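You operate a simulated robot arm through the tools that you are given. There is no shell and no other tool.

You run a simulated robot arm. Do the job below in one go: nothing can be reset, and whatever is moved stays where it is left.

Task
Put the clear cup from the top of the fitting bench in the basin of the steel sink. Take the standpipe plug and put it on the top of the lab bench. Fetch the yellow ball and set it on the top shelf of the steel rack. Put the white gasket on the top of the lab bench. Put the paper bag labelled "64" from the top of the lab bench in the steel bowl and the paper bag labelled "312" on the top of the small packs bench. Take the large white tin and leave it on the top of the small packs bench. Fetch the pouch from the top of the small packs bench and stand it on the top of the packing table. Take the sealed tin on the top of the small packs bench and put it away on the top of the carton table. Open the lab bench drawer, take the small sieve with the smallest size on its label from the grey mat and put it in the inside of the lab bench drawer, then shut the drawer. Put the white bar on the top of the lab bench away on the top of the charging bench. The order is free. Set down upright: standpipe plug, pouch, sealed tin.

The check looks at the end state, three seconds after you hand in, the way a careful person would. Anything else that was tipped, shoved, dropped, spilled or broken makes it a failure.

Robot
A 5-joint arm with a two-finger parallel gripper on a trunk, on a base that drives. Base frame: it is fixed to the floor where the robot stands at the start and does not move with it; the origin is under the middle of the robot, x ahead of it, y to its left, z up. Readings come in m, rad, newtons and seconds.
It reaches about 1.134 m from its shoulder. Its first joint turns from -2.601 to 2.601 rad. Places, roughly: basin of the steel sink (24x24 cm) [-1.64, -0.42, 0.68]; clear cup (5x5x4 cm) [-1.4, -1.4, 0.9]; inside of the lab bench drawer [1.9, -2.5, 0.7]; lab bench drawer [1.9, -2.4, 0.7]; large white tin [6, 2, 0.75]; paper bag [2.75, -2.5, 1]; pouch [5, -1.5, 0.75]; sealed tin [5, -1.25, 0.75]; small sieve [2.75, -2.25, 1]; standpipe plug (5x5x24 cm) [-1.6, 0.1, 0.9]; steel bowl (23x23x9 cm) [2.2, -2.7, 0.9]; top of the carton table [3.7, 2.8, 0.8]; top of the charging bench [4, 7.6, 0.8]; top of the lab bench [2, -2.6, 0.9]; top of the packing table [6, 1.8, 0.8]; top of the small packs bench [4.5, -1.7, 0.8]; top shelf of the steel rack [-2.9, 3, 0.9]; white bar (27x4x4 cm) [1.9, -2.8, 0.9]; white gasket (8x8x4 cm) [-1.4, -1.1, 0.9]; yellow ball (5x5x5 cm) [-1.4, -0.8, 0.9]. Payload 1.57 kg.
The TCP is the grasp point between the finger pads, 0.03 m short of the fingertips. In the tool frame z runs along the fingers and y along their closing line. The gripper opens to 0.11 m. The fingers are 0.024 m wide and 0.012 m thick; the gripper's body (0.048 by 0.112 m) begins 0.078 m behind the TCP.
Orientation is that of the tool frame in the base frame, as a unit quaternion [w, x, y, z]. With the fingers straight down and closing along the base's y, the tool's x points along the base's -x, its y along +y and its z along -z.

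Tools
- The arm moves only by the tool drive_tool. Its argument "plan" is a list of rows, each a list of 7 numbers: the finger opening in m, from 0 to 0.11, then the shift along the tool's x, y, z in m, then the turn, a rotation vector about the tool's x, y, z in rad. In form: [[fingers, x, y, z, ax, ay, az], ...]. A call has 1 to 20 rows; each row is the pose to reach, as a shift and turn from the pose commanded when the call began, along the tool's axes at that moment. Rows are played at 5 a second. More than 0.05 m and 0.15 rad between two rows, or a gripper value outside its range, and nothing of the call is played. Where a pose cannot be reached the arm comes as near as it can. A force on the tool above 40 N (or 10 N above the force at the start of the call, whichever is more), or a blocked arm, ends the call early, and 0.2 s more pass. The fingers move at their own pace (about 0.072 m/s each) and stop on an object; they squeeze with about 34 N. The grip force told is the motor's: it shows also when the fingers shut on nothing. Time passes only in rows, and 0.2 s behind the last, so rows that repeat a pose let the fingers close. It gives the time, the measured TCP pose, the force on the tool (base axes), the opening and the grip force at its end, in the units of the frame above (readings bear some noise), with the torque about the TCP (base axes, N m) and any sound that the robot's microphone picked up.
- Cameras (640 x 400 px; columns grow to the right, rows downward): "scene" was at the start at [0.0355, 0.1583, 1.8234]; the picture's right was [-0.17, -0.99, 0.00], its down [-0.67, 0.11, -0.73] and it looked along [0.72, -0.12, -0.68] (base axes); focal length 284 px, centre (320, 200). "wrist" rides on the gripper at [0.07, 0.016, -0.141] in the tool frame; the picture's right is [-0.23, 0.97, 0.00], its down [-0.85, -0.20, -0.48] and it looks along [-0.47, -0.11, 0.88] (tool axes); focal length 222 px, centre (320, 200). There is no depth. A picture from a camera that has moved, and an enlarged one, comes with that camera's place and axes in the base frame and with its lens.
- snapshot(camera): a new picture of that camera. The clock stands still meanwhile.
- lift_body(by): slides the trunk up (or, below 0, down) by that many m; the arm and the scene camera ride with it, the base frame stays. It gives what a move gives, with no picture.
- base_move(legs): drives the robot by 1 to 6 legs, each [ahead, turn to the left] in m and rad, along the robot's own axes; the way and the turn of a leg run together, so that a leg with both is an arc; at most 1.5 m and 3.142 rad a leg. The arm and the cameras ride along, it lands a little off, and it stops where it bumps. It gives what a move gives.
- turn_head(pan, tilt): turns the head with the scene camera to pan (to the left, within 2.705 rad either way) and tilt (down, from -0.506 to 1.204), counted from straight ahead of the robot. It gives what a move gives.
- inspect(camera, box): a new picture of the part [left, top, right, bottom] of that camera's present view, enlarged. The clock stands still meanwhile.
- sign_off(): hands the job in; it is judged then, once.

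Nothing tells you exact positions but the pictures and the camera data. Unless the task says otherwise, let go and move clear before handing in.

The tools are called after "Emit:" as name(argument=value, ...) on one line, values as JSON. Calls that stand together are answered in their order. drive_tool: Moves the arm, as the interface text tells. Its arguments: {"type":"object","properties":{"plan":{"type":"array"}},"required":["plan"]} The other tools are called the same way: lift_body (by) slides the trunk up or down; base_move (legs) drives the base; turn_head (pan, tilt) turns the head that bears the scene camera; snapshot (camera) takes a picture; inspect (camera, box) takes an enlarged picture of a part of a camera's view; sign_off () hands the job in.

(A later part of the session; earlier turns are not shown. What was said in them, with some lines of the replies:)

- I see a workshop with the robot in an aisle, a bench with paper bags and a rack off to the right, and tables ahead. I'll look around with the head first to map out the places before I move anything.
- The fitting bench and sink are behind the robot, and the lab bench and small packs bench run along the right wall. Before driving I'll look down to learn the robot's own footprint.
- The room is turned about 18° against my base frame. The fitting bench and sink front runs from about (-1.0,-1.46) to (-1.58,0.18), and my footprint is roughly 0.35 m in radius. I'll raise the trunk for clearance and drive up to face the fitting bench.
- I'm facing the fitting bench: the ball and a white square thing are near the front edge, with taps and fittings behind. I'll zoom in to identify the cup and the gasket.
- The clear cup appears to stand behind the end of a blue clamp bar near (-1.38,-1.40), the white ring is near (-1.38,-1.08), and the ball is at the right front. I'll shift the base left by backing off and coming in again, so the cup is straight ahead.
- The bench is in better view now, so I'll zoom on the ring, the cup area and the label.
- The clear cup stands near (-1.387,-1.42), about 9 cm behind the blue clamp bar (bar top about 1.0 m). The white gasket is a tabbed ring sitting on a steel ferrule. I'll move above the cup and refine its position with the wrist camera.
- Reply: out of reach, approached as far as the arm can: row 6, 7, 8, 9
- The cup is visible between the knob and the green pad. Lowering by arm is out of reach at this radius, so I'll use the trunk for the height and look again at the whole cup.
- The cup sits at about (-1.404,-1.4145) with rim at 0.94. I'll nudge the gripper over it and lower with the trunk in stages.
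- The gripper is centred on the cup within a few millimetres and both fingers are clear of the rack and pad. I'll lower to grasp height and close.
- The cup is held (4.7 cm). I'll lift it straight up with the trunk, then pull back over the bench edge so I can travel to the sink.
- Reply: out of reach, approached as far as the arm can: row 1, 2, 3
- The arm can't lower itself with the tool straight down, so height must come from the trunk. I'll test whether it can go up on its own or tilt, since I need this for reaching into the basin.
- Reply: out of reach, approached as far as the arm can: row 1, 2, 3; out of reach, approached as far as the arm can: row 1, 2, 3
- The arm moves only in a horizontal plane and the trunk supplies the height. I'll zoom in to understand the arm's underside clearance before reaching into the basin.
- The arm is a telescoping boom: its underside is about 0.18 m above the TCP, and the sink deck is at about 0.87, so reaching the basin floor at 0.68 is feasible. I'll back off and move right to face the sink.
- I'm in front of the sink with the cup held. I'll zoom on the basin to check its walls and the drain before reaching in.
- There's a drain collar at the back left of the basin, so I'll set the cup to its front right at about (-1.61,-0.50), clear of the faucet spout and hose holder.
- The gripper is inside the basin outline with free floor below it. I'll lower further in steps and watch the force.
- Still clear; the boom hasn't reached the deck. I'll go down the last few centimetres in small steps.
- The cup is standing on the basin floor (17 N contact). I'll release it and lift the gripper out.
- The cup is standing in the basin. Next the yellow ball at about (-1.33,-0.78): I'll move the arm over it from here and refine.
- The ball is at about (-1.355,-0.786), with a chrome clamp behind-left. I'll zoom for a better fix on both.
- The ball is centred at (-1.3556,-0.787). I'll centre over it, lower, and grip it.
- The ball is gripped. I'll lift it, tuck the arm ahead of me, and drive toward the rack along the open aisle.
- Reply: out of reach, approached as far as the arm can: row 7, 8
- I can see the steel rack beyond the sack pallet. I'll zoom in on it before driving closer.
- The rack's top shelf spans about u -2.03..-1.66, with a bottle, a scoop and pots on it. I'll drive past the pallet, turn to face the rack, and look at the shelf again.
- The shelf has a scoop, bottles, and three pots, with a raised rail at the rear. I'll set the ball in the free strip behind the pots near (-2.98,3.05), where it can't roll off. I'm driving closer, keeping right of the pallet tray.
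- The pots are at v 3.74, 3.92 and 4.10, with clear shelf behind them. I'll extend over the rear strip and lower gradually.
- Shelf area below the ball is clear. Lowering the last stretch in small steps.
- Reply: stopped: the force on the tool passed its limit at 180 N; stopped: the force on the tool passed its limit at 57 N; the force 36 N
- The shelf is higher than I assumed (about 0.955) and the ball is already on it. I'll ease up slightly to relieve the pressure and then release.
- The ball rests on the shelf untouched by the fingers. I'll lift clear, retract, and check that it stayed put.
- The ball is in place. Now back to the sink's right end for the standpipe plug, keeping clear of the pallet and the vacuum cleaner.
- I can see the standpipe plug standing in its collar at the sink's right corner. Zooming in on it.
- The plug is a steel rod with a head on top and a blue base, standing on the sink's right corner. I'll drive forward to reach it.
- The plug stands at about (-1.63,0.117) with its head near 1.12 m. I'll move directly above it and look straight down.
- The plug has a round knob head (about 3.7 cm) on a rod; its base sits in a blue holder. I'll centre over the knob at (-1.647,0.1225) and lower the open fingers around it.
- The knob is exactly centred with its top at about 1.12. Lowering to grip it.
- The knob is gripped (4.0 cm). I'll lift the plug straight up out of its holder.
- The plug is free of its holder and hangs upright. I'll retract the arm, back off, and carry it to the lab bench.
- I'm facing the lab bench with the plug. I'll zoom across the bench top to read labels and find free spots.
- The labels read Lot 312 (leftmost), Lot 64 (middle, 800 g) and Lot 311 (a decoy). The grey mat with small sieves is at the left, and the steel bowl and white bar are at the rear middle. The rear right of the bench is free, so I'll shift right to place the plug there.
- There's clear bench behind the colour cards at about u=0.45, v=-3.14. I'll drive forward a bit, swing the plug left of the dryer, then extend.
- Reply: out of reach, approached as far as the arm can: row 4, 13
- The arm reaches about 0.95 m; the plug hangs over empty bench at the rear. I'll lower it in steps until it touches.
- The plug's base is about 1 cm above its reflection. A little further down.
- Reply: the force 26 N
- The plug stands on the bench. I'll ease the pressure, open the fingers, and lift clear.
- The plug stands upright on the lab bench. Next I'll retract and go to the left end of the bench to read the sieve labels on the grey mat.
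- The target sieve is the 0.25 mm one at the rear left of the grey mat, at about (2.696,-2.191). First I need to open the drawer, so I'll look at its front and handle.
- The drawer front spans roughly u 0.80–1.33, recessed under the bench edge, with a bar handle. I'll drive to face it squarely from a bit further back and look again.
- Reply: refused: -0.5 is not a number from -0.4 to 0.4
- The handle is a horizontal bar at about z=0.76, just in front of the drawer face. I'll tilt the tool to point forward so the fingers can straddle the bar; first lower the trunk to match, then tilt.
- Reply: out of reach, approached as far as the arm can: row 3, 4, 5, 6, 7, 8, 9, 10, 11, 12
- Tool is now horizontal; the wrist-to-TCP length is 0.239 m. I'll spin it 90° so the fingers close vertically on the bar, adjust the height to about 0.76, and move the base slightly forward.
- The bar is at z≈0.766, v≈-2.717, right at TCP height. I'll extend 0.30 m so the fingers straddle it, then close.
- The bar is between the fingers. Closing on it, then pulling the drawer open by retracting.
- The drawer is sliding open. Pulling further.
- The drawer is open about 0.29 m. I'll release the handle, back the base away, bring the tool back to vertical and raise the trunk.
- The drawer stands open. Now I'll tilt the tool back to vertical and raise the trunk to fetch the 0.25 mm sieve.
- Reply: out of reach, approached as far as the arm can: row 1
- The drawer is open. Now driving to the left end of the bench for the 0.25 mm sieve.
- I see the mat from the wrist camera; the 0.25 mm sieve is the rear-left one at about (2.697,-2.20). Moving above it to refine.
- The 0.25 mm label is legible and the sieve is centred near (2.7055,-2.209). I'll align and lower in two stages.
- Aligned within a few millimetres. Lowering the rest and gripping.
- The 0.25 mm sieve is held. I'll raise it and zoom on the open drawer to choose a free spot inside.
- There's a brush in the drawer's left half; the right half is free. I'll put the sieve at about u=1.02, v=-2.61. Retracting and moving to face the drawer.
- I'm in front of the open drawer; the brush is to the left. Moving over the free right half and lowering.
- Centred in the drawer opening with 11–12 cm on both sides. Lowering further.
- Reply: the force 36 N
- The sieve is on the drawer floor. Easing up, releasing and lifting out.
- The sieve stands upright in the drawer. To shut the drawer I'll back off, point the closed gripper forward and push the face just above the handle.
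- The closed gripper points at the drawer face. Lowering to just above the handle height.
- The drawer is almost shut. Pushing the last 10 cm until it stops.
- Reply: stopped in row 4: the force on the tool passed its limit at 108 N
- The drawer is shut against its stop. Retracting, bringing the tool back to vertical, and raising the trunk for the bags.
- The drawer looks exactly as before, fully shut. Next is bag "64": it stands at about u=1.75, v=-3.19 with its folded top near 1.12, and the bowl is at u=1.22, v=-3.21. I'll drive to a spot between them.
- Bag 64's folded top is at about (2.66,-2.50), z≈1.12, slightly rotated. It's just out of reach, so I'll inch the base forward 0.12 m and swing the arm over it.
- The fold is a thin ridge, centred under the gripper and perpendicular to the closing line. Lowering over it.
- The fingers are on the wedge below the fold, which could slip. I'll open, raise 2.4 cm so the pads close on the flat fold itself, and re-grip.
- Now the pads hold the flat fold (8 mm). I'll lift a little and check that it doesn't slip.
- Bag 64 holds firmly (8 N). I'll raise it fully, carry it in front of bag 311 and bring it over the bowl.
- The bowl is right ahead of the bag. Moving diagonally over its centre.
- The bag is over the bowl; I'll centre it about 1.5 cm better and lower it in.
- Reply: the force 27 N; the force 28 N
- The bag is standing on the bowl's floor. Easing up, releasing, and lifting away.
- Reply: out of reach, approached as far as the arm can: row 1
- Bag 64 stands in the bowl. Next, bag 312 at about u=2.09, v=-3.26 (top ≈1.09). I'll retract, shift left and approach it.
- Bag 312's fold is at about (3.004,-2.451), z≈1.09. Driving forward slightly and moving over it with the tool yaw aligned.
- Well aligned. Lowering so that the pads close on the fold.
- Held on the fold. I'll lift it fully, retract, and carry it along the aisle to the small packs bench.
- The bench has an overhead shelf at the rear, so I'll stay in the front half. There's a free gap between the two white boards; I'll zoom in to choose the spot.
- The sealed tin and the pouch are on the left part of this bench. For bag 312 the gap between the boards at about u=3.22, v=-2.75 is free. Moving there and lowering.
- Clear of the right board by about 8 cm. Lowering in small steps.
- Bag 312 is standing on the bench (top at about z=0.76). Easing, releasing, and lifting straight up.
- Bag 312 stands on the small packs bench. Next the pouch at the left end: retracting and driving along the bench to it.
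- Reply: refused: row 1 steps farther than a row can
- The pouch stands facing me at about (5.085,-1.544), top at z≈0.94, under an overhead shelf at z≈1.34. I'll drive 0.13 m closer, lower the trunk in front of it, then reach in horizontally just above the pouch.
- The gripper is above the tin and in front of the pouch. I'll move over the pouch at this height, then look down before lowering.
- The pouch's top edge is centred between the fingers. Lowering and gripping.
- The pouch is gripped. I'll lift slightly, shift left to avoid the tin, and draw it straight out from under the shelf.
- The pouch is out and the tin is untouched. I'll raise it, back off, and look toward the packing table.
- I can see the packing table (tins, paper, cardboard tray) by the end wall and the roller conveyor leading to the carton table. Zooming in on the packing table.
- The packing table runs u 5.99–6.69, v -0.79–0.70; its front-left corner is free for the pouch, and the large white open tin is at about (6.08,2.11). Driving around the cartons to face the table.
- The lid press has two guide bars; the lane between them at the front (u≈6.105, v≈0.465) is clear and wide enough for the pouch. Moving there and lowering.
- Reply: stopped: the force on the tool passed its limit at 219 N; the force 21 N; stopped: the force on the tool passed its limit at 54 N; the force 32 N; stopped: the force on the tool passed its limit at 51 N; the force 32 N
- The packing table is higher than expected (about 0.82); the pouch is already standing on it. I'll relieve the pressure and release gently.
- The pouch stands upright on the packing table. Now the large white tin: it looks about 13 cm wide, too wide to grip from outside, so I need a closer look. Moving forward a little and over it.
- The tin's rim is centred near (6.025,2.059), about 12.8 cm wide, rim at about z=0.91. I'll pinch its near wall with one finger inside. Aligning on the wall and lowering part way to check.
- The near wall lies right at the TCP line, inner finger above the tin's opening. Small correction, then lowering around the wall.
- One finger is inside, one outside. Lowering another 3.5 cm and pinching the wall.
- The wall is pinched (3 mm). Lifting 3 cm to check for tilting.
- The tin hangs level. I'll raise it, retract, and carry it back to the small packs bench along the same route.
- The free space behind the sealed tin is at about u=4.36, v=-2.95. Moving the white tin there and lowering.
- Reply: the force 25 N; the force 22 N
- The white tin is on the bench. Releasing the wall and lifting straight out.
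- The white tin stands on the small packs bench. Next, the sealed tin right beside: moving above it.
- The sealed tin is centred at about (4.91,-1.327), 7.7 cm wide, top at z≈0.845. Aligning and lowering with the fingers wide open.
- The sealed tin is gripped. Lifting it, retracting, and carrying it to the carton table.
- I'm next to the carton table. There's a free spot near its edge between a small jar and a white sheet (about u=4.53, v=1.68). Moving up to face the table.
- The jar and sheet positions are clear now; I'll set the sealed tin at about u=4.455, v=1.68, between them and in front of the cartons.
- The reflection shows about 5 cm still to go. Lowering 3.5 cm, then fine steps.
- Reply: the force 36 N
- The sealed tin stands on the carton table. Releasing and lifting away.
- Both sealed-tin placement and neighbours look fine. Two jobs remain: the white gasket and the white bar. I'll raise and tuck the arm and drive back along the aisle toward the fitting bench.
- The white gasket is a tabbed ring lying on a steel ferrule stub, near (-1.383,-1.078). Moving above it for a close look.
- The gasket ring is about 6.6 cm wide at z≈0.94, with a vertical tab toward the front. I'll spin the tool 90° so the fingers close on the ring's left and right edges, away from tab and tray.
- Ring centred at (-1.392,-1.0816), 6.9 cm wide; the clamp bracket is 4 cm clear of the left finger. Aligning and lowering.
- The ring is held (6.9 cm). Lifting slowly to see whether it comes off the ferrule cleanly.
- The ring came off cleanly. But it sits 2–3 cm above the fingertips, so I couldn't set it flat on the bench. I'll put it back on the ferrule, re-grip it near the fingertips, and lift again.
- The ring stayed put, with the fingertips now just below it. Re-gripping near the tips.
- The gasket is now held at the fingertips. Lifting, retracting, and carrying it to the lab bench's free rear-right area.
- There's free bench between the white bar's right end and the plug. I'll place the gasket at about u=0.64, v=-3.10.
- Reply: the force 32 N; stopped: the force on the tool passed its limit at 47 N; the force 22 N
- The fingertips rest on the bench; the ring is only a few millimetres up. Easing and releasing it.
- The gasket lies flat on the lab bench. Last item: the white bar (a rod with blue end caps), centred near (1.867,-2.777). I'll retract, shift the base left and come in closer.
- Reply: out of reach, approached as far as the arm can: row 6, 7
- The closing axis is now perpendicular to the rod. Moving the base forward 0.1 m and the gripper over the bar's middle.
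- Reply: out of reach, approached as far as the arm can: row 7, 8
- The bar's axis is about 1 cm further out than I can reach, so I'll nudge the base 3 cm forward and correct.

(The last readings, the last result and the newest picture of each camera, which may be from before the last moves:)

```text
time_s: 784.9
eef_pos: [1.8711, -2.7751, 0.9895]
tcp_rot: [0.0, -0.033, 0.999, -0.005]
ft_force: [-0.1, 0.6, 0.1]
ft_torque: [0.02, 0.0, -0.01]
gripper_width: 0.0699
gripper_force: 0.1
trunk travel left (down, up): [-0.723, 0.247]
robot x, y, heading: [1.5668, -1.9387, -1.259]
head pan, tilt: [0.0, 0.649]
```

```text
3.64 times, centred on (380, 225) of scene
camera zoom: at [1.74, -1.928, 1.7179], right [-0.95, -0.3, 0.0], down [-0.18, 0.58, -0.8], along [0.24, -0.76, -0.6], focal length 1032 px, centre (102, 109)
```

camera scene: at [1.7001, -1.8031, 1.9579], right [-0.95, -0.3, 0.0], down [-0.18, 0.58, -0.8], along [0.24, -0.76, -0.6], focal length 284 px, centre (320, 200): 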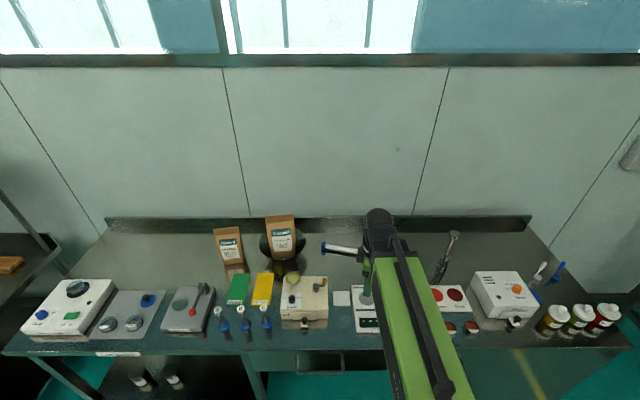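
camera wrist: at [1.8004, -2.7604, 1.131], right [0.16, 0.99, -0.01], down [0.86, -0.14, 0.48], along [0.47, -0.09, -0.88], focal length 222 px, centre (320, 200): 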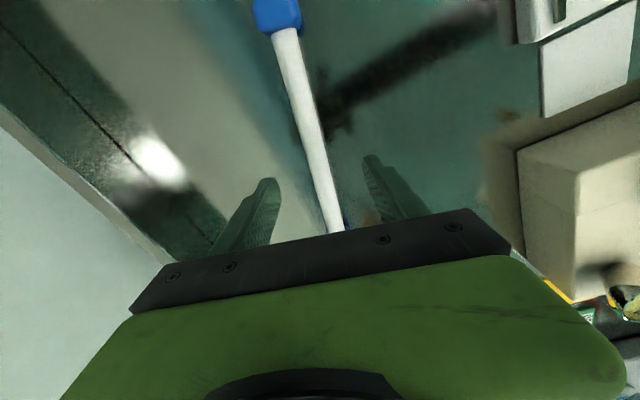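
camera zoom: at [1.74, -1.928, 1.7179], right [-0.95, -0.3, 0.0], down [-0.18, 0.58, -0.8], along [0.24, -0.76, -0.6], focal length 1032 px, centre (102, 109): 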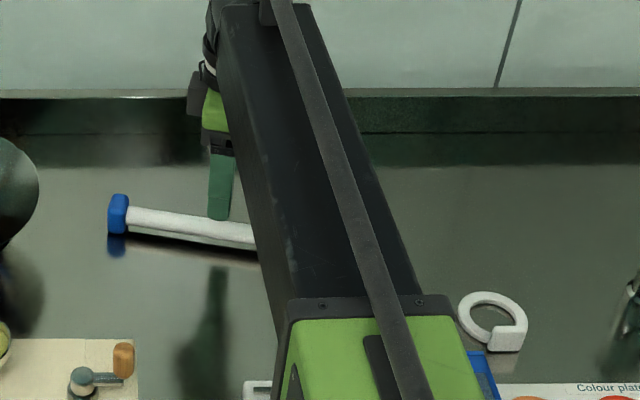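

The rod is centred between the fingers. Lowering and gripping.

Emit:
lift_body(by=-0.06)

Emit:
lift_body(by=-0.012)

Emit:
drive_tool(plan=[[0.05, 0, 0, 0, 0, 0, 0], [0.03, 0, 0, 0, 0, 0, 0], [0.01, 0, 0, 0, 0, 0, 0], [0.01, 0, 0, 0, 0, 0, 0], [0.01, 0, 0, 0, 0, 0, 0]])

Emit:
snapshot(camera="wrist")

```text
time_s: 785.9
eef_pos: [1.871, -2.7749, 0.9312]
tcp_rot: [0.0, -0.033, 0.999, -0.005]
ft_force: [-0.3, 0.1, 0.0]
ft_torque: [0.02, -0.02, 0.04]
gripper_width: 0.07
gripper_force: 0.0
trunk travel left (down, up): [-0.663, 0.307]
robot x, y, heading: [1.5639, -1.9416, -1.26]
head pan, tilt: [0.0, 0.649]
```

```text
time_s: 786.5
eef_pos: [1.8712, -2.776, 0.9182]
tcp_rot: [0.001, -0.033, 0.999, -0.005]
ft_force: [-0.2, -0.1, 0.3]
ft_torque: [0.0, -0.02, -0.01]
gripper_width: 0.0698
gripper_force: 0.0
trunk travel left (down, up): [-0.651, 0.319]
robot x, y, heading: [1.5648, -1.941, -1.263]
head pan, tilt: [0.0, 0.649]
```

```text
time_s: 787.6
eef_pos: [1.8709, -2.7742, 0.9177]
tcp_rot: [0.001, -0.033, 0.999, -0.005]
ft_force: [-0.2, 0.3, 0.0]
ft_torque: [0.0, 0.01, 0.06]
gripper_width: 0.0207
gripper_force: 33.9
trunk travel left (down, up): [-0.651, 0.319]
robot x, y, heading: [1.5695, -1.9404, -1.266]
head pan, tilt: [0.0, 0.649]
```

```text
taken
camera wrist: at [1.8005, -2.7605, 1.0589], right [0.16, 0.99, -0.01], down [0.86, -0.14, 0.48], along [0.47, -0.09, -0.88], focal length 222 px, centre (320, 200)
```

wrist: 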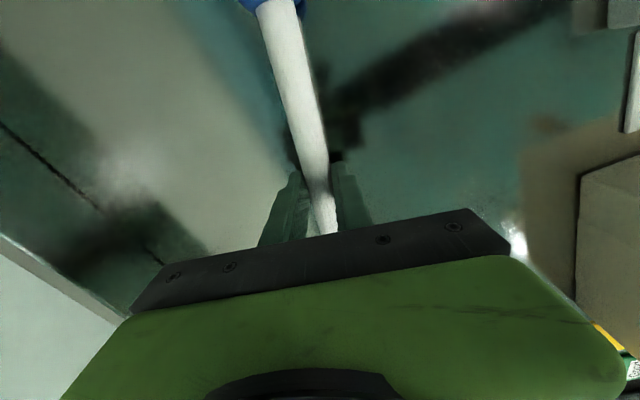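

The rod is gripped. Lifting, retracting, and starting the drive to the charging bench.

Emit:
lift_body(by=0.05)

Emit:
inspect(camera="scene", box=[280, 150, 480, 280])

Emit:
lift_body(by=0.25)

Emit:
drive_tool(plan=[[0.01, 0.012, 0.043, 0, 0, 0, 0], [0.01, 0.024, 0.086, 0, 0, 0, 0], [0.01, 0.036, 0.129, 0, 0, 0, 0], [0.01, 0.048, 0.172, 0, 0, 0, 0], [0.01, 0.06, 0.215, 0, 0, 0, 0], [0.01, 0.07, 0.25, 0, 0, 0, 0]])

Emit:
snapshot(camera="scene")

```text
time_s: 788.6
eef_pos: [1.8718, -2.7743, 0.9682]
tcp_rot: [0.002, -0.034, 0.999, -0.005]
ft_force: [-0.2, 0.0, -1.8]
ft_torque: [0.01, 0.01, 0.01]
gripper_width: 0.0214
gripper_force: 34.3
trunk travel left (down, up): [-0.701, 0.269]
robot x, y, heading: [1.5634, -1.9389, -1.263]
head pan, tilt: [0.0, 0.649]
```

```text
3.08 times, centred on (380, 215) of scene
camera zoom: at [1.7402, -1.9283, 1.6959], right [-0.95, -0.3, 0.0], down [-0.18, 0.58, -0.8], along [0.24, -0.76, -0.6], focal length 873 px, centre (135, 154)
```

zoom: 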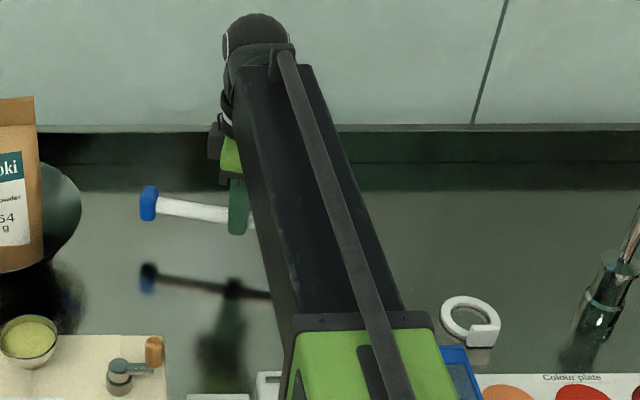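

```text
time_s: 791.1
eef_pos: [1.8708, -2.7753, 1.2176]
tcp_rot: [0.0, -0.032, 0.999, -0.005]
ft_force: [-0.9, 0.8, -1.0]
ft_torque: [0.01, 0.03, -0.02]
gripper_width: 0.0208
gripper_force: 34.3
trunk travel left (down, up): [-0.951, 0.019]
robot x, y, heading: [1.5645, -1.9399, -1.26]
head pan, tilt: [0.0, 0.649]
```

```text
time_s: 792.5
eef_pos: [1.7859, -2.5292, 1.2189]
tcp_rot: [0.002, -0.033, 0.999, -0.006]
ft_force: [0.4, -0.6, -1.5]
ft_torque: [0.01, -0.01, 0.01]
gripper_width: 0.0211
gripper_force: 33.7
trunk travel left (down, up): [-0.951, 0.019]
robot x, y, heading: [1.5621, -1.9393, -1.258]
head pan, tilt: [0.0, 0.649]
```

```text
taken
camera scene: at [1.7398, -1.9274, 1.9459], right [-0.95, -0.3, 0.0], down [-0.18, 0.58, -0.8], along [0.24, -0.76, -0.6], focal length 284 px, centre (320, 200)
```

scene: 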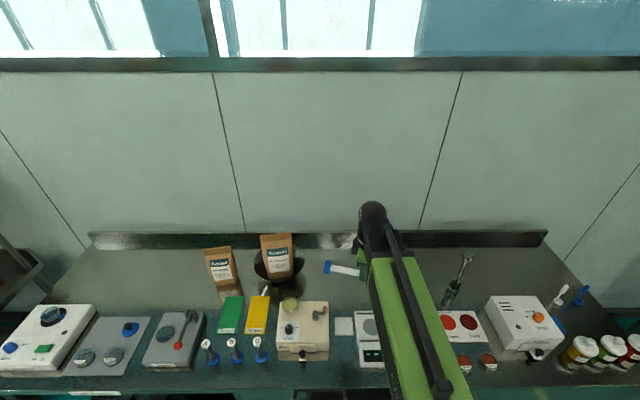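

The bar hangs level. Now the long drive: back off, east along the aisle, then up the far side.

Emit:
base_move(legs=[[-1.0, 0], [0, 1.573], [1.5, 0], [1.5, 0], [1.4, 0]])

Emit:
turn_head(pan=1.45, tilt=0.3)

Emit:
snapshot(camera="scene")

```text
time_s: 822.2
eef_pos: [6.068, 0.5119, 1.2191]
tcp_rot: [-0.005, 0.728, -0.686, 0.003]
ft_force: [0.1, 0.8, -0.2]
ft_torque: [0.02, 0.01, 0.03]
gripper_width: 0.0211
gripper_force: 33.9
trunk travel left (down, up): [-0.951, 0.019]
robot x, y, heading: [5.4736, 0.2965, 0.307]
head pan, tilt: [0.0, 0.649]
```

```text
time_s: 823.8
eef_pos: [6.0669, 0.5106, 1.2177]
tcp_rot: [-0.004, 0.727, -0.686, 0.004]
ft_force: [-0.3, -0.3, -0.7]
ft_torque: [0.03, 0.03, 0.01]
gripper_width: 0.0208
gripper_force: 34.4
trunk travel left (down, up): [-0.951, 0.019]
robot x, y, heading: [5.4735, 0.2969, 0.303]
head pan, tilt: [1.45, 0.3]
```

```text
taken
camera scene: at [5.3648, 0.5358, 1.9776], right [0.98, 0.18, 0.0], down [0.05, -0.29, -0.96], along [-0.17, 0.94, -0.3], focal length 284 px, centre (320, 200)
```

scene: 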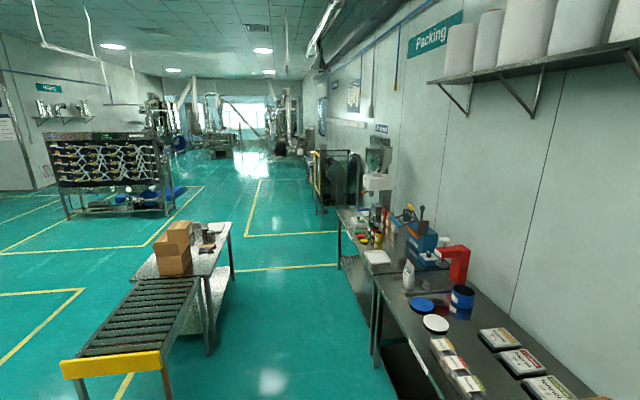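

Emit:
base_move(legs=[[0, 1.583], [1.5, 0], [1.5, 0], [1.5, 0], [0.9, 0]])

Emit:
turn_head(pan=-0.4, tilt=0.4)

Emit:
snapshot(camera="scene")

Emit:
turn_head(pan=-1.2, tilt=0.5)

Emit:
snapshot(camera="scene")

```text
time_s: 853.4
eef_pos: [3.6378, 6.0364, 1.2167]
tcp_rot: [-0.005, 1.0, 0.031, -0.001]
ft_force: [0.7, -0.7, -0.7]
ft_torque: [-0.01, -0.02, 0.01]
gripper_width: 0.0212
gripper_force: 33.5
trunk travel left (down, up): [-0.951, 0.019]
robot x, y, heading: [3.8535, 5.4434, 1.872]
head pan, tilt: [1.45, 0.3]
```

```text
time_s: 855.2
eef_pos: [3.6382, 6.0349, 1.2173]
tcp_rot: [-0.005, 1.0, 0.031, -0.001]
ft_force: [0.2, -0.7, -0.7]
ft_torque: [-0.01, 0.02, -0.01]
gripper_width: 0.021
gripper_force: 34.3
trunk travel left (down, up): [-0.951, 0.019]
robot x, y, heading: [3.8566, 5.4433, 1.875]
head pan, tilt: [-0.4, 0.4]
```

```text
taken
camera scene: at [3.715, 5.4422, 1.9684], right [1.0, -0.1, 0.0], down [-0.04, -0.39, -0.92], along [0.09, 0.92, -0.39], focal length 284 px, centre (320, 200)
```

scene: 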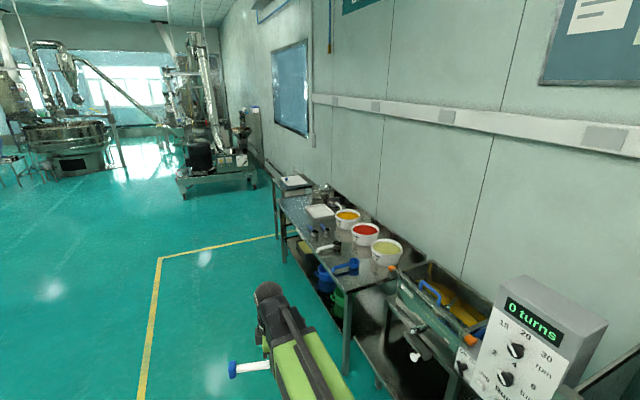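

```text
time_s: 856.4
eef_pos: [3.638, 6.0359, 1.2184]
tcp_rot: [-0.006, 1.0, 0.03, -0.001]
ft_force: [-0.3, -0.2, -1.7]
ft_torque: [0.03, -0.03, -0.01]
gripper_width: 0.021
gripper_force: 34.1
trunk travel left (down, up): [-0.951, 0.019]
robot x, y, heading: [3.8589, 5.4469, 1.878]
head pan, tilt: [-1.201, 0.499]
```

```text
taken
camera scene: at [3.7773, 5.4068, 1.9592], right [0.62, -0.78, 0.0], down [-0.37, -0.3, -0.88], along [0.69, 0.55, -0.48], focal length 284 px, centre (320, 200)
```

scene: 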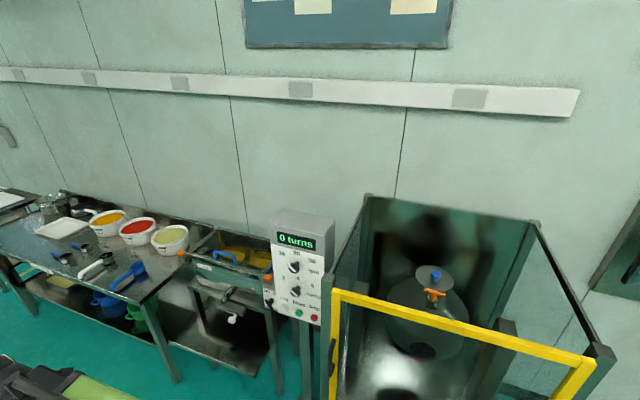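

I'm near the charging bench (bowls of powder, tray, scoops along the wall). Zooming in to find a free stretch for the 27 cm bar.

Emit:
inspect(camera="scene", box=[0, 170, 240, 330])

Emit:
turn_head(pan=-0.5, tilt=0.4)

Emit:
inspect(camera="scene", box=[210, 160, 410, 300])

```text
2.50 times, centred on (120, 250) of scene
camera zoom: at [3.7773, 5.4068, 1.9592], right [0.62, -0.78, 0.0], down [-0.37, -0.3, -0.88], along [0.69, 0.55, -0.48], focal length 709 px, centre (820, 75)
```

zoom: 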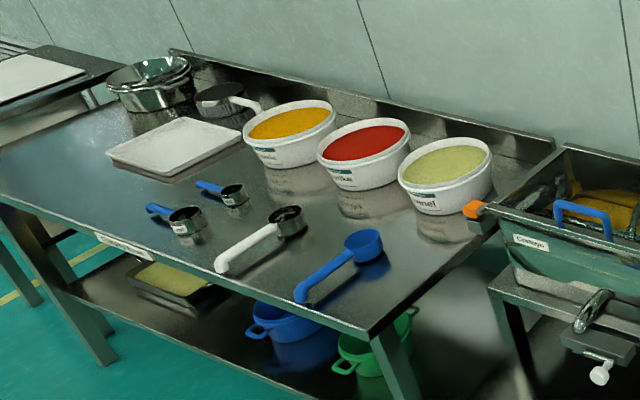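

```text
time_s: 857.4
eef_pos: [3.6387, 6.0364, 1.2186]
tcp_rot: [-0.005, 1.0, 0.031, 0.0]
ft_force: [-1.0, -0.4, -1.8]
ft_torque: [0.02, -0.02, 0.0]
gripper_width: 0.0208
gripper_force: 34.1
trunk travel left (down, up): [-0.951, 0.019]
robot x, y, heading: [3.8558, 5.4433, 1.87]
head pan, tilt: [-0.499, 0.4]
```

```text
2.86 times, centred on (310, 230) of scene
camera zoom: at [3.7243, 5.4408, 1.9684], right [0.98, -0.2, 0.0], down [-0.08, -0.38, -0.92], along [0.18, 0.9, -0.39], focal length 811 px, centre (349, 114)
```

zoom: 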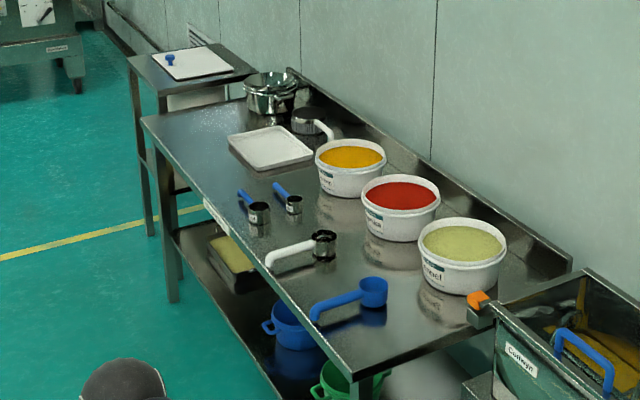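

The front-left strip of the charging bench (u≈6.02, v≈6.25–6.5) is free. Driving there and turning to face the bench.

Emit:
base_move(legs=[[1.2, 0], [1.15, 0], [0, -1.555]])

Emit:
turn_head(pan=0.0, tilt=0.75)

Emit:
snapshot(camera="scene")

Emit:
snapshot(camera="wrist")

```text
time_s: 872.8
eef_pos: [3.7465, 7.9076, 1.2171]
tcp_rot: [-0.004, 0.728, -0.685, 0.003]
ft_force: [0.4, 0.4, -2.1]
ft_torque: [-0.06, -0.03, 0.01]
gripper_width: 0.021
gripper_force: 33.9
trunk travel left (down, up): [-0.951, 0.019]
robot x, y, heading: [3.1629, 7.656, 0.31]
head pan, tilt: [-0.499, 0.4]
```

```text
time_s: 873.7
eef_pos: [3.7456, 7.9052, 1.2187]
tcp_rot: [-0.005, 0.729, -0.685, 0.004]
ft_force: [0.4, 0.1, -2.1]
ft_torque: [0.0, -0.04, 0.0]
gripper_width: 0.0212
gripper_force: 34.1
trunk travel left (down, up): [-0.951, 0.019]
robot x, y, heading: [3.1644, 7.6547, 0.318]
head pan, tilt: [0.0, 0.75]
```

```text
taken
camera scene: at [3.1479, 7.8302, 1.9372], right [0.31, -0.95, 0.0], down [-0.65, -0.21, -0.73], along [0.7, 0.22, -0.68], focal length 284 px, centre (320, 200)
```

scene: 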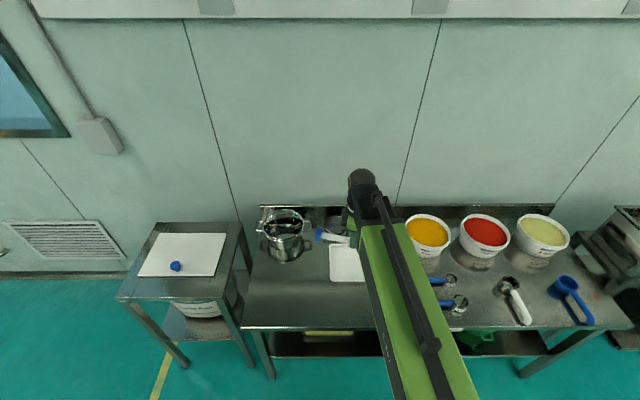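

```text
taken
camera wrist: at [3.7332, 7.8364, 1.3589], right [-0.99, 0.17, -0.01], down [0.14, 0.86, 0.48], along [0.09, 0.47, -0.88], focal length 222 px, centre (320, 200)
```

wrist: 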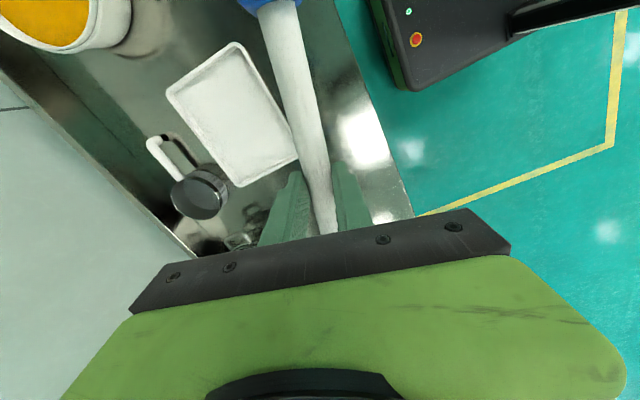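

The bench top is at about z=0.78 by triangulation. I'll align the bar parallel to the bench edge at about u=6.00, v=6.42 and lower it.

Emit:
drive_tool(plan=[[0.01, -0.029, 0.014, 0, 0, 0, -0.126], [0.01, -0.0579, 0.0281, 0, 0, 0, -0.252], [0.01, -0.0579, 0.0281, 0, 0, 0, -0.252]])

Emit:
lift_body(by=-0.3)

Emit:
snapshot(camera="scene")

Emit:
snapshot(camera="wrist")

```text
time_s: 874.5
eef_pos: [3.7173, 7.9617, 1.2178]
tcp_rot: [-0.005, 0.809, -0.588, 0.004]
ft_force: [-1.0, 0.3, -1.5]
ft_torque: [-0.01, 0.0, -0.04]
gripper_width: 0.0209
gripper_force: 33.8
trunk travel left (down, up): [-0.951, 0.019]
robot x, y, heading: [3.1649, 7.6546, 0.313]
head pan, tilt: [0.0, 0.75]
```

```text
time_s: 877.5
eef_pos: [3.716, 7.961, 0.9187]
tcp_rot: [-0.005, 0.809, -0.588, 0.004]
ft_force: [0.3, 0.9, -0.9]
ft_torque: [0.01, -0.02, -0.04]
gripper_width: 0.021
gripper_force: 34.5
trunk travel left (down, up): [-0.651, 0.319]
robot x, y, heading: [3.1651, 7.6531, 0.312]
head pan, tilt: [0.0, 0.75]
```

```text
taken
camera scene: at [3.1483, 7.8295, 1.6373], right [0.31, -0.95, 0.0], down [-0.65, -0.21, -0.73], along [0.7, 0.22, -0.68], focal length 284 px, centre (320, 200)
```

scene: 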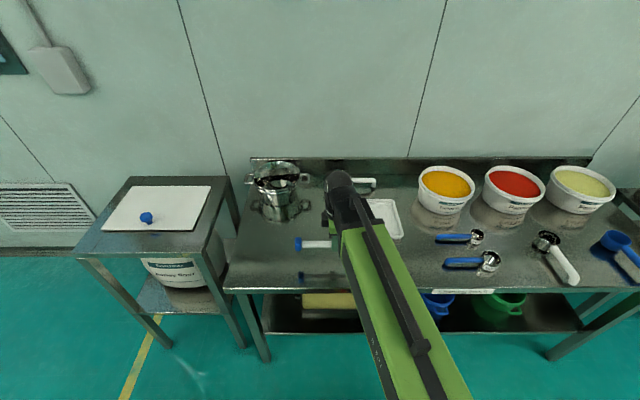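

```text
taken
camera wrist: at [3.7209, 7.8915, 1.0591], right [-1.0, -0.08, -0.01], down [-0.08, 0.87, 0.48], along [-0.03, 0.48, -0.88], focal length 222 px, centre (320, 200)
```

wrist: 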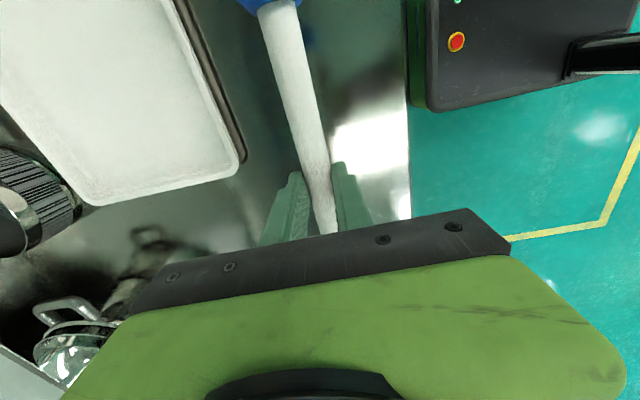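

Clear of the tray by about 6 cm. Lowering further, then fine steps.

Emit:
lift_body(by=-0.055)

Emit:
lift_body(by=-0.012)

Emit:
inspect(camera="scene", box=[260, 190, 360, 270])

```text
time_s: 878.5
eef_pos: [3.7166, 7.9617, 0.8633]
tcp_rot: [-0.005, 0.808, -0.589, 0.004]
ft_force: [0.3, 0.1, -1.0]
ft_torque: [-0.01, -0.01, 0.01]
gripper_width: 0.0207
gripper_force: 33.8
trunk travel left (down, up): [-0.596, 0.374]
robot x, y, heading: [3.1635, 7.6558, 0.314]
head pan, tilt: [0.0, 0.75]
```

```text
time_s: 879.1
eef_pos: [3.7166, 7.9619, 0.8522]
tcp_rot: [-0.004, 0.808, -0.589, 0.003]
ft_force: [0.3, 0.4, -1.6]
ft_torque: [0.04, 0.02, -0.01]
gripper_width: 0.0209
gripper_force: 33.7
trunk travel left (down, up): [-0.584, 0.386]
robot x, y, heading: [3.168, 7.6541, 0.309]
head pan, tilt: [0.0, 0.75]
```

```text
5.00 times, centred on (310, 230) of scene
camera zoom: at [3.1483, 7.8295, 1.5702], right [0.31, -0.95, 0.0], down [-0.65, -0.21, -0.73], along [0.7, 0.22, -0.68], focal length 1419 px, centre (370, 50)
```

zoom: 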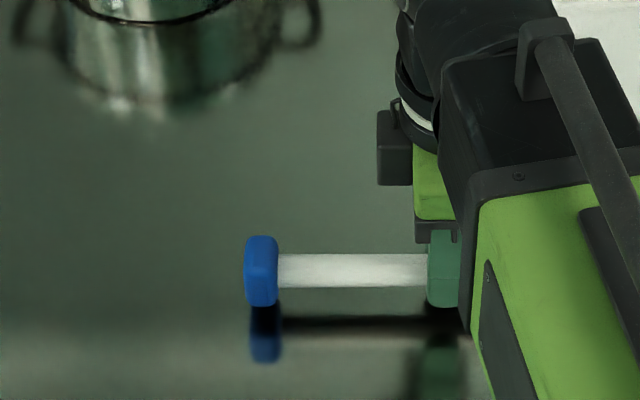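

Emit:
lift_body(by=-0.008)

Emit:
lift_body(by=-0.004)

Emit:
lift_body(by=-0.003)

Emit:
inspect(camera="scene", box=[260, 190, 360, 270])

```text
time_s: 879.7
eef_pos: [3.7155, 7.9616, 0.8437]
tcp_rot: [-0.004, 0.809, -0.588, 0.003]
ft_force: [0.1, -0.5, 0.2]
ft_torque: [0.0, 0.0, 0.04]
gripper_width: 0.021
gripper_force: 34.1
trunk travel left (down, up): [-0.576, 0.394]
robot x, y, heading: [3.1666, 7.6545, 0.311]
head pan, tilt: [0.0, 0.75]
```

```text
time_s: 880.2
eef_pos: [3.7157, 7.9615, 0.8394]
tcp_rot: [-0.004, 0.808, -0.589, 0.004]
ft_force: [-0.9, -0.6, 0.1]
ft_torque: [0.02, 0.01, 0.01]
gripper_width: 0.0206
gripper_force: 34.3
trunk travel left (down, up): [-0.572, 0.398]
robot x, y, heading: [3.1646, 7.6557, 0.31]
head pan, tilt: [0.0, 0.75]
```

```text
time_s: 880.7
eef_pos: [3.7165, 7.9611, 0.8375]
tcp_rot: [-0.006, 0.809, -0.588, 0.004]
ft_force: [10.6, 4.0, 32.4]
ft_torque: [0.12, -0.19, -0.01]
gripper_width: 0.021
gripper_force: 34.4
trunk travel left (down, up): [-0.569, 0.401]
robot x, y, heading: [3.162, 7.6554, 0.311]
head pan, tilt: [0.0, 0.75]
```

```text
5.00 times, centred on (310, 230) of scene
camera zoom: at [3.1466, 7.8286, 1.5559], right [0.31, -0.95, 0.0], down [-0.65, -0.21, -0.73], along [0.7, 0.23, -0.68], focal length 1419 px, centre (370, 50)
```

zoom: 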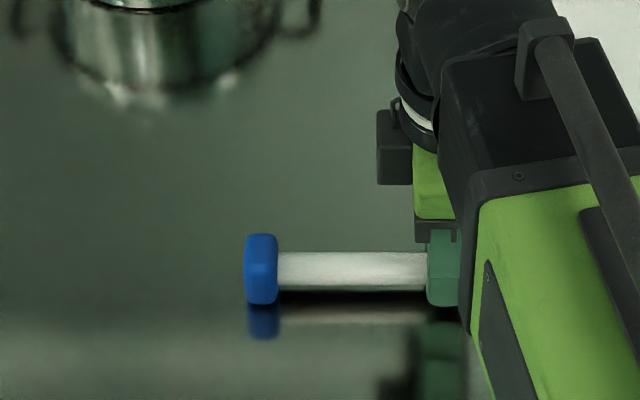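

The bar is resting on the charging bench. Easing, releasing, and lifting away.

Emit:
lift_body(by=0.002)

Emit:
drive_tool(plan=[[0.026, 0, 0, 0, 0, 0, 0], [0.034, 0, 0, 0, 0, 0, 0], [0.045, 0, 0, 0, 0, 0, 0], [0.06, 0, 0, 0, 0, 0, 0], [0.06, 0, 0, 0, 0, 0, 0]])

Emit:
lift_body(by=0.3)

Emit:
snapshot(camera="scene")

Emit:
snapshot(camera="wrist")

```text
time_s: 881.2
eef_pos: [3.7163, 7.9615, 0.8384]
tcp_rot: [-0.004, 0.809, -0.588, 0.003]
ft_force: [0.9, 0.0, -1.0]
ft_torque: [-0.01, -0.01, 0.01]
gripper_width: 0.0208
gripper_force: 34.2
trunk travel left (down, up): [-0.571, 0.399]
robot x, y, heading: [3.1642, 7.6587, 0.313]
head pan, tilt: [0.0, 0.75]
```

```text
time_s: 882.4
eef_pos: [3.7175, 7.9627, 0.8384]
tcp_rot: [-0.005, 0.808, -0.589, 0.004]
ft_force: [0.7, 0.4, 0.0]
ft_torque: [-0.01, 0.01, -0.02]
gripper_width: 0.0599
gripper_force: 0.0
trunk travel left (down, up): [-0.571, 0.399]
robot x, y, heading: [3.1614, 7.6591, 0.314]
head pan, tilt: [0.0, 0.75]
```

```text
time_s: 885.4
eef_pos: [3.7161, 7.962, 1.1387]
tcp_rot: [-0.005, 0.808, -0.589, 0.004]
ft_force: [-0.7, 0.1, -1.3]
ft_torque: [0.02, 0.02, -0.02]
gripper_width: 0.06
gripper_force: 0.1
trunk travel left (down, up): [-0.871, 0.099]
robot x, y, heading: [3.1619, 7.6592, 0.31]
head pan, tilt: [0.0, 0.75]
```

```text
taken
camera scene: at [3.1482, 7.8295, 1.8572], right [0.31, -0.95, 0.0], down [-0.65, -0.21, -0.73], along [0.7, 0.22, -0.68], focal length 284 px, centre (320, 200)
```

scene: 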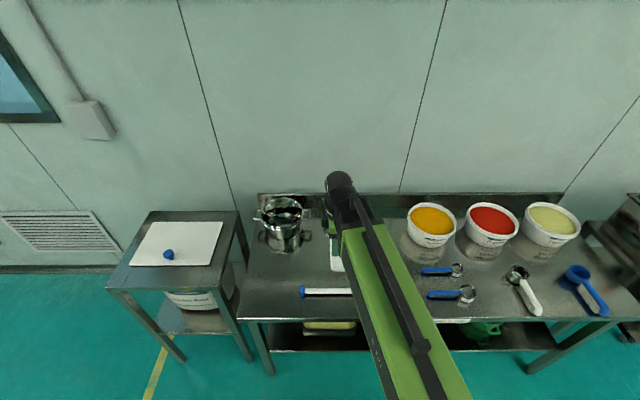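

```text
taken
camera wrist: at [3.7208, 7.8915, 1.2791], right [-1.0, -0.08, -0.01], down [-0.08, 0.87, 0.48], along [-0.03, 0.48, -0.88], focal length 222 px, centre (320, 200)
```

wrist: 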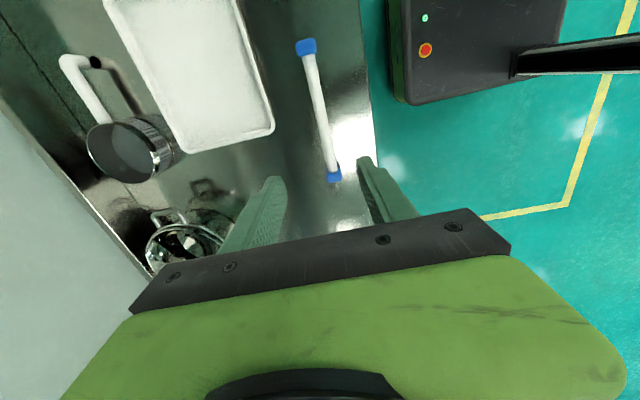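

The white bar lies on the charging bench and nothing around it was touched. I'll retract and back clear before handing in.

Emit:
drive_tool(plan=[[0.06, 0.0, 0.02, 0, 0, 0, 0], [0.06, 0.0, 0.04, 0, 0, 0, 0]])

Emit:
base_move(legs=[[-0.4, 0]])

Emit:
snapshot(camera="scene")

Emit:
inspect(camera="scene", box=[230, 130, 430, 290])

```text
time_s: 886.0
eef_pos: [3.679, 7.95, 1.1392]
tcp_rot: [-0.006, 0.809, -0.588, 0.004]
ft_force: [0.6, -0.2, 0.3]
ft_torque: [-0.01, 0.01, 0.0]
gripper_width: 0.0601
gripper_force: 0.1
trunk travel left (down, up): [-0.871, 0.099]
robot x, y, heading: [3.166, 7.6588, 0.315]
head pan, tilt: [0.0, 0.75]
```

```text
time_s: 888.5
eef_pos: [3.2951, 7.8254, 1.1387]
tcp_rot: [-0.005, 0.809, -0.588, 0.003]
ft_force: [-0.5, 0.9, -0.1]
ft_torque: [0.01, -0.02, 0.03]
gripper_width: 0.06
gripper_force: 0.1
trunk travel left (down, up): [-0.871, 0.099]
robot x, y, heading: [2.783, 7.5354, 0.315]
head pan, tilt: [0.0, 0.75]
```

```text
taken
camera scene: at [2.7644, 7.7054, 1.8573], right [0.31, -0.95, 0.0], down [-0.65, -0.21, -0.73], along [0.7, 0.23, -0.68], focal length 284 px, centre (320, 200)
```

scene: 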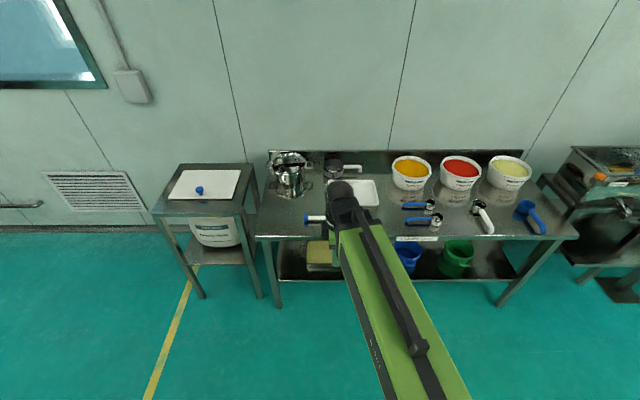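

```text
2.50 times, centred on (330, 210) of scene
camera zoom: at [2.7644, 7.7054, 1.8573], right [0.31, -0.95, 0.0], down [-0.65, -0.21, -0.73], along [0.7, 0.23, -0.68], focal length 709 px, centre (295, 175)
```

zoom: 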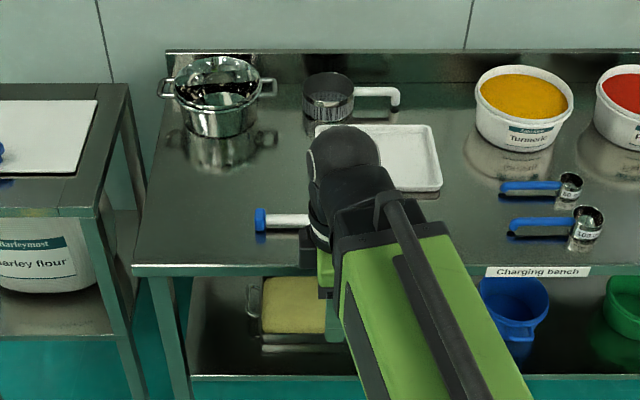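

This is the bench labelled "Charging bench" and the bar lies on it. All the moves were checked as they were made, so I'm handing in.

Emit:
sign_off()

```text
The job is handed in.
```

I carried out every task and handed the job in. Each item was where it belonged when I last looked; I did not go back for a final round of all the benches.

| Item | Where it is now |
|---|---|
| Clear cup | Standing in the sink basin |
| Yellow ball | On the rack's top shelf, behind the three pots |
| Standpipe plug | Upright at the rear right of the lab bench |
| White gasket | Flat on the lab bench, beside the plug |
| Bag "64" | Standing in the steel bowl |
| Bag "312" | Standing on the small packs bench |
| Large white tin | On the small packs bench |
| Pouch | Upright on the packing table |
| Sealed tin | Upright on the carton table, next to another tin of the same kind |
| 0.25 mm sieve | Inside the lab bench drawer, which is shut |
| White bar | On the charging bench |

- **Hard contacts:** Setting down the ball and the pouch ended in hard contact, about 180 N and 219 N at the peak. The shelf and table were higher than the heights given. Shutting the drawer peaked at about 108 N against its stop. Nothing looked damaged or displaced in the pictures I took afterwards.
- **Gasket:** It had to drop the last few millimetres when released. The fingertips reach the bench before the ring does.
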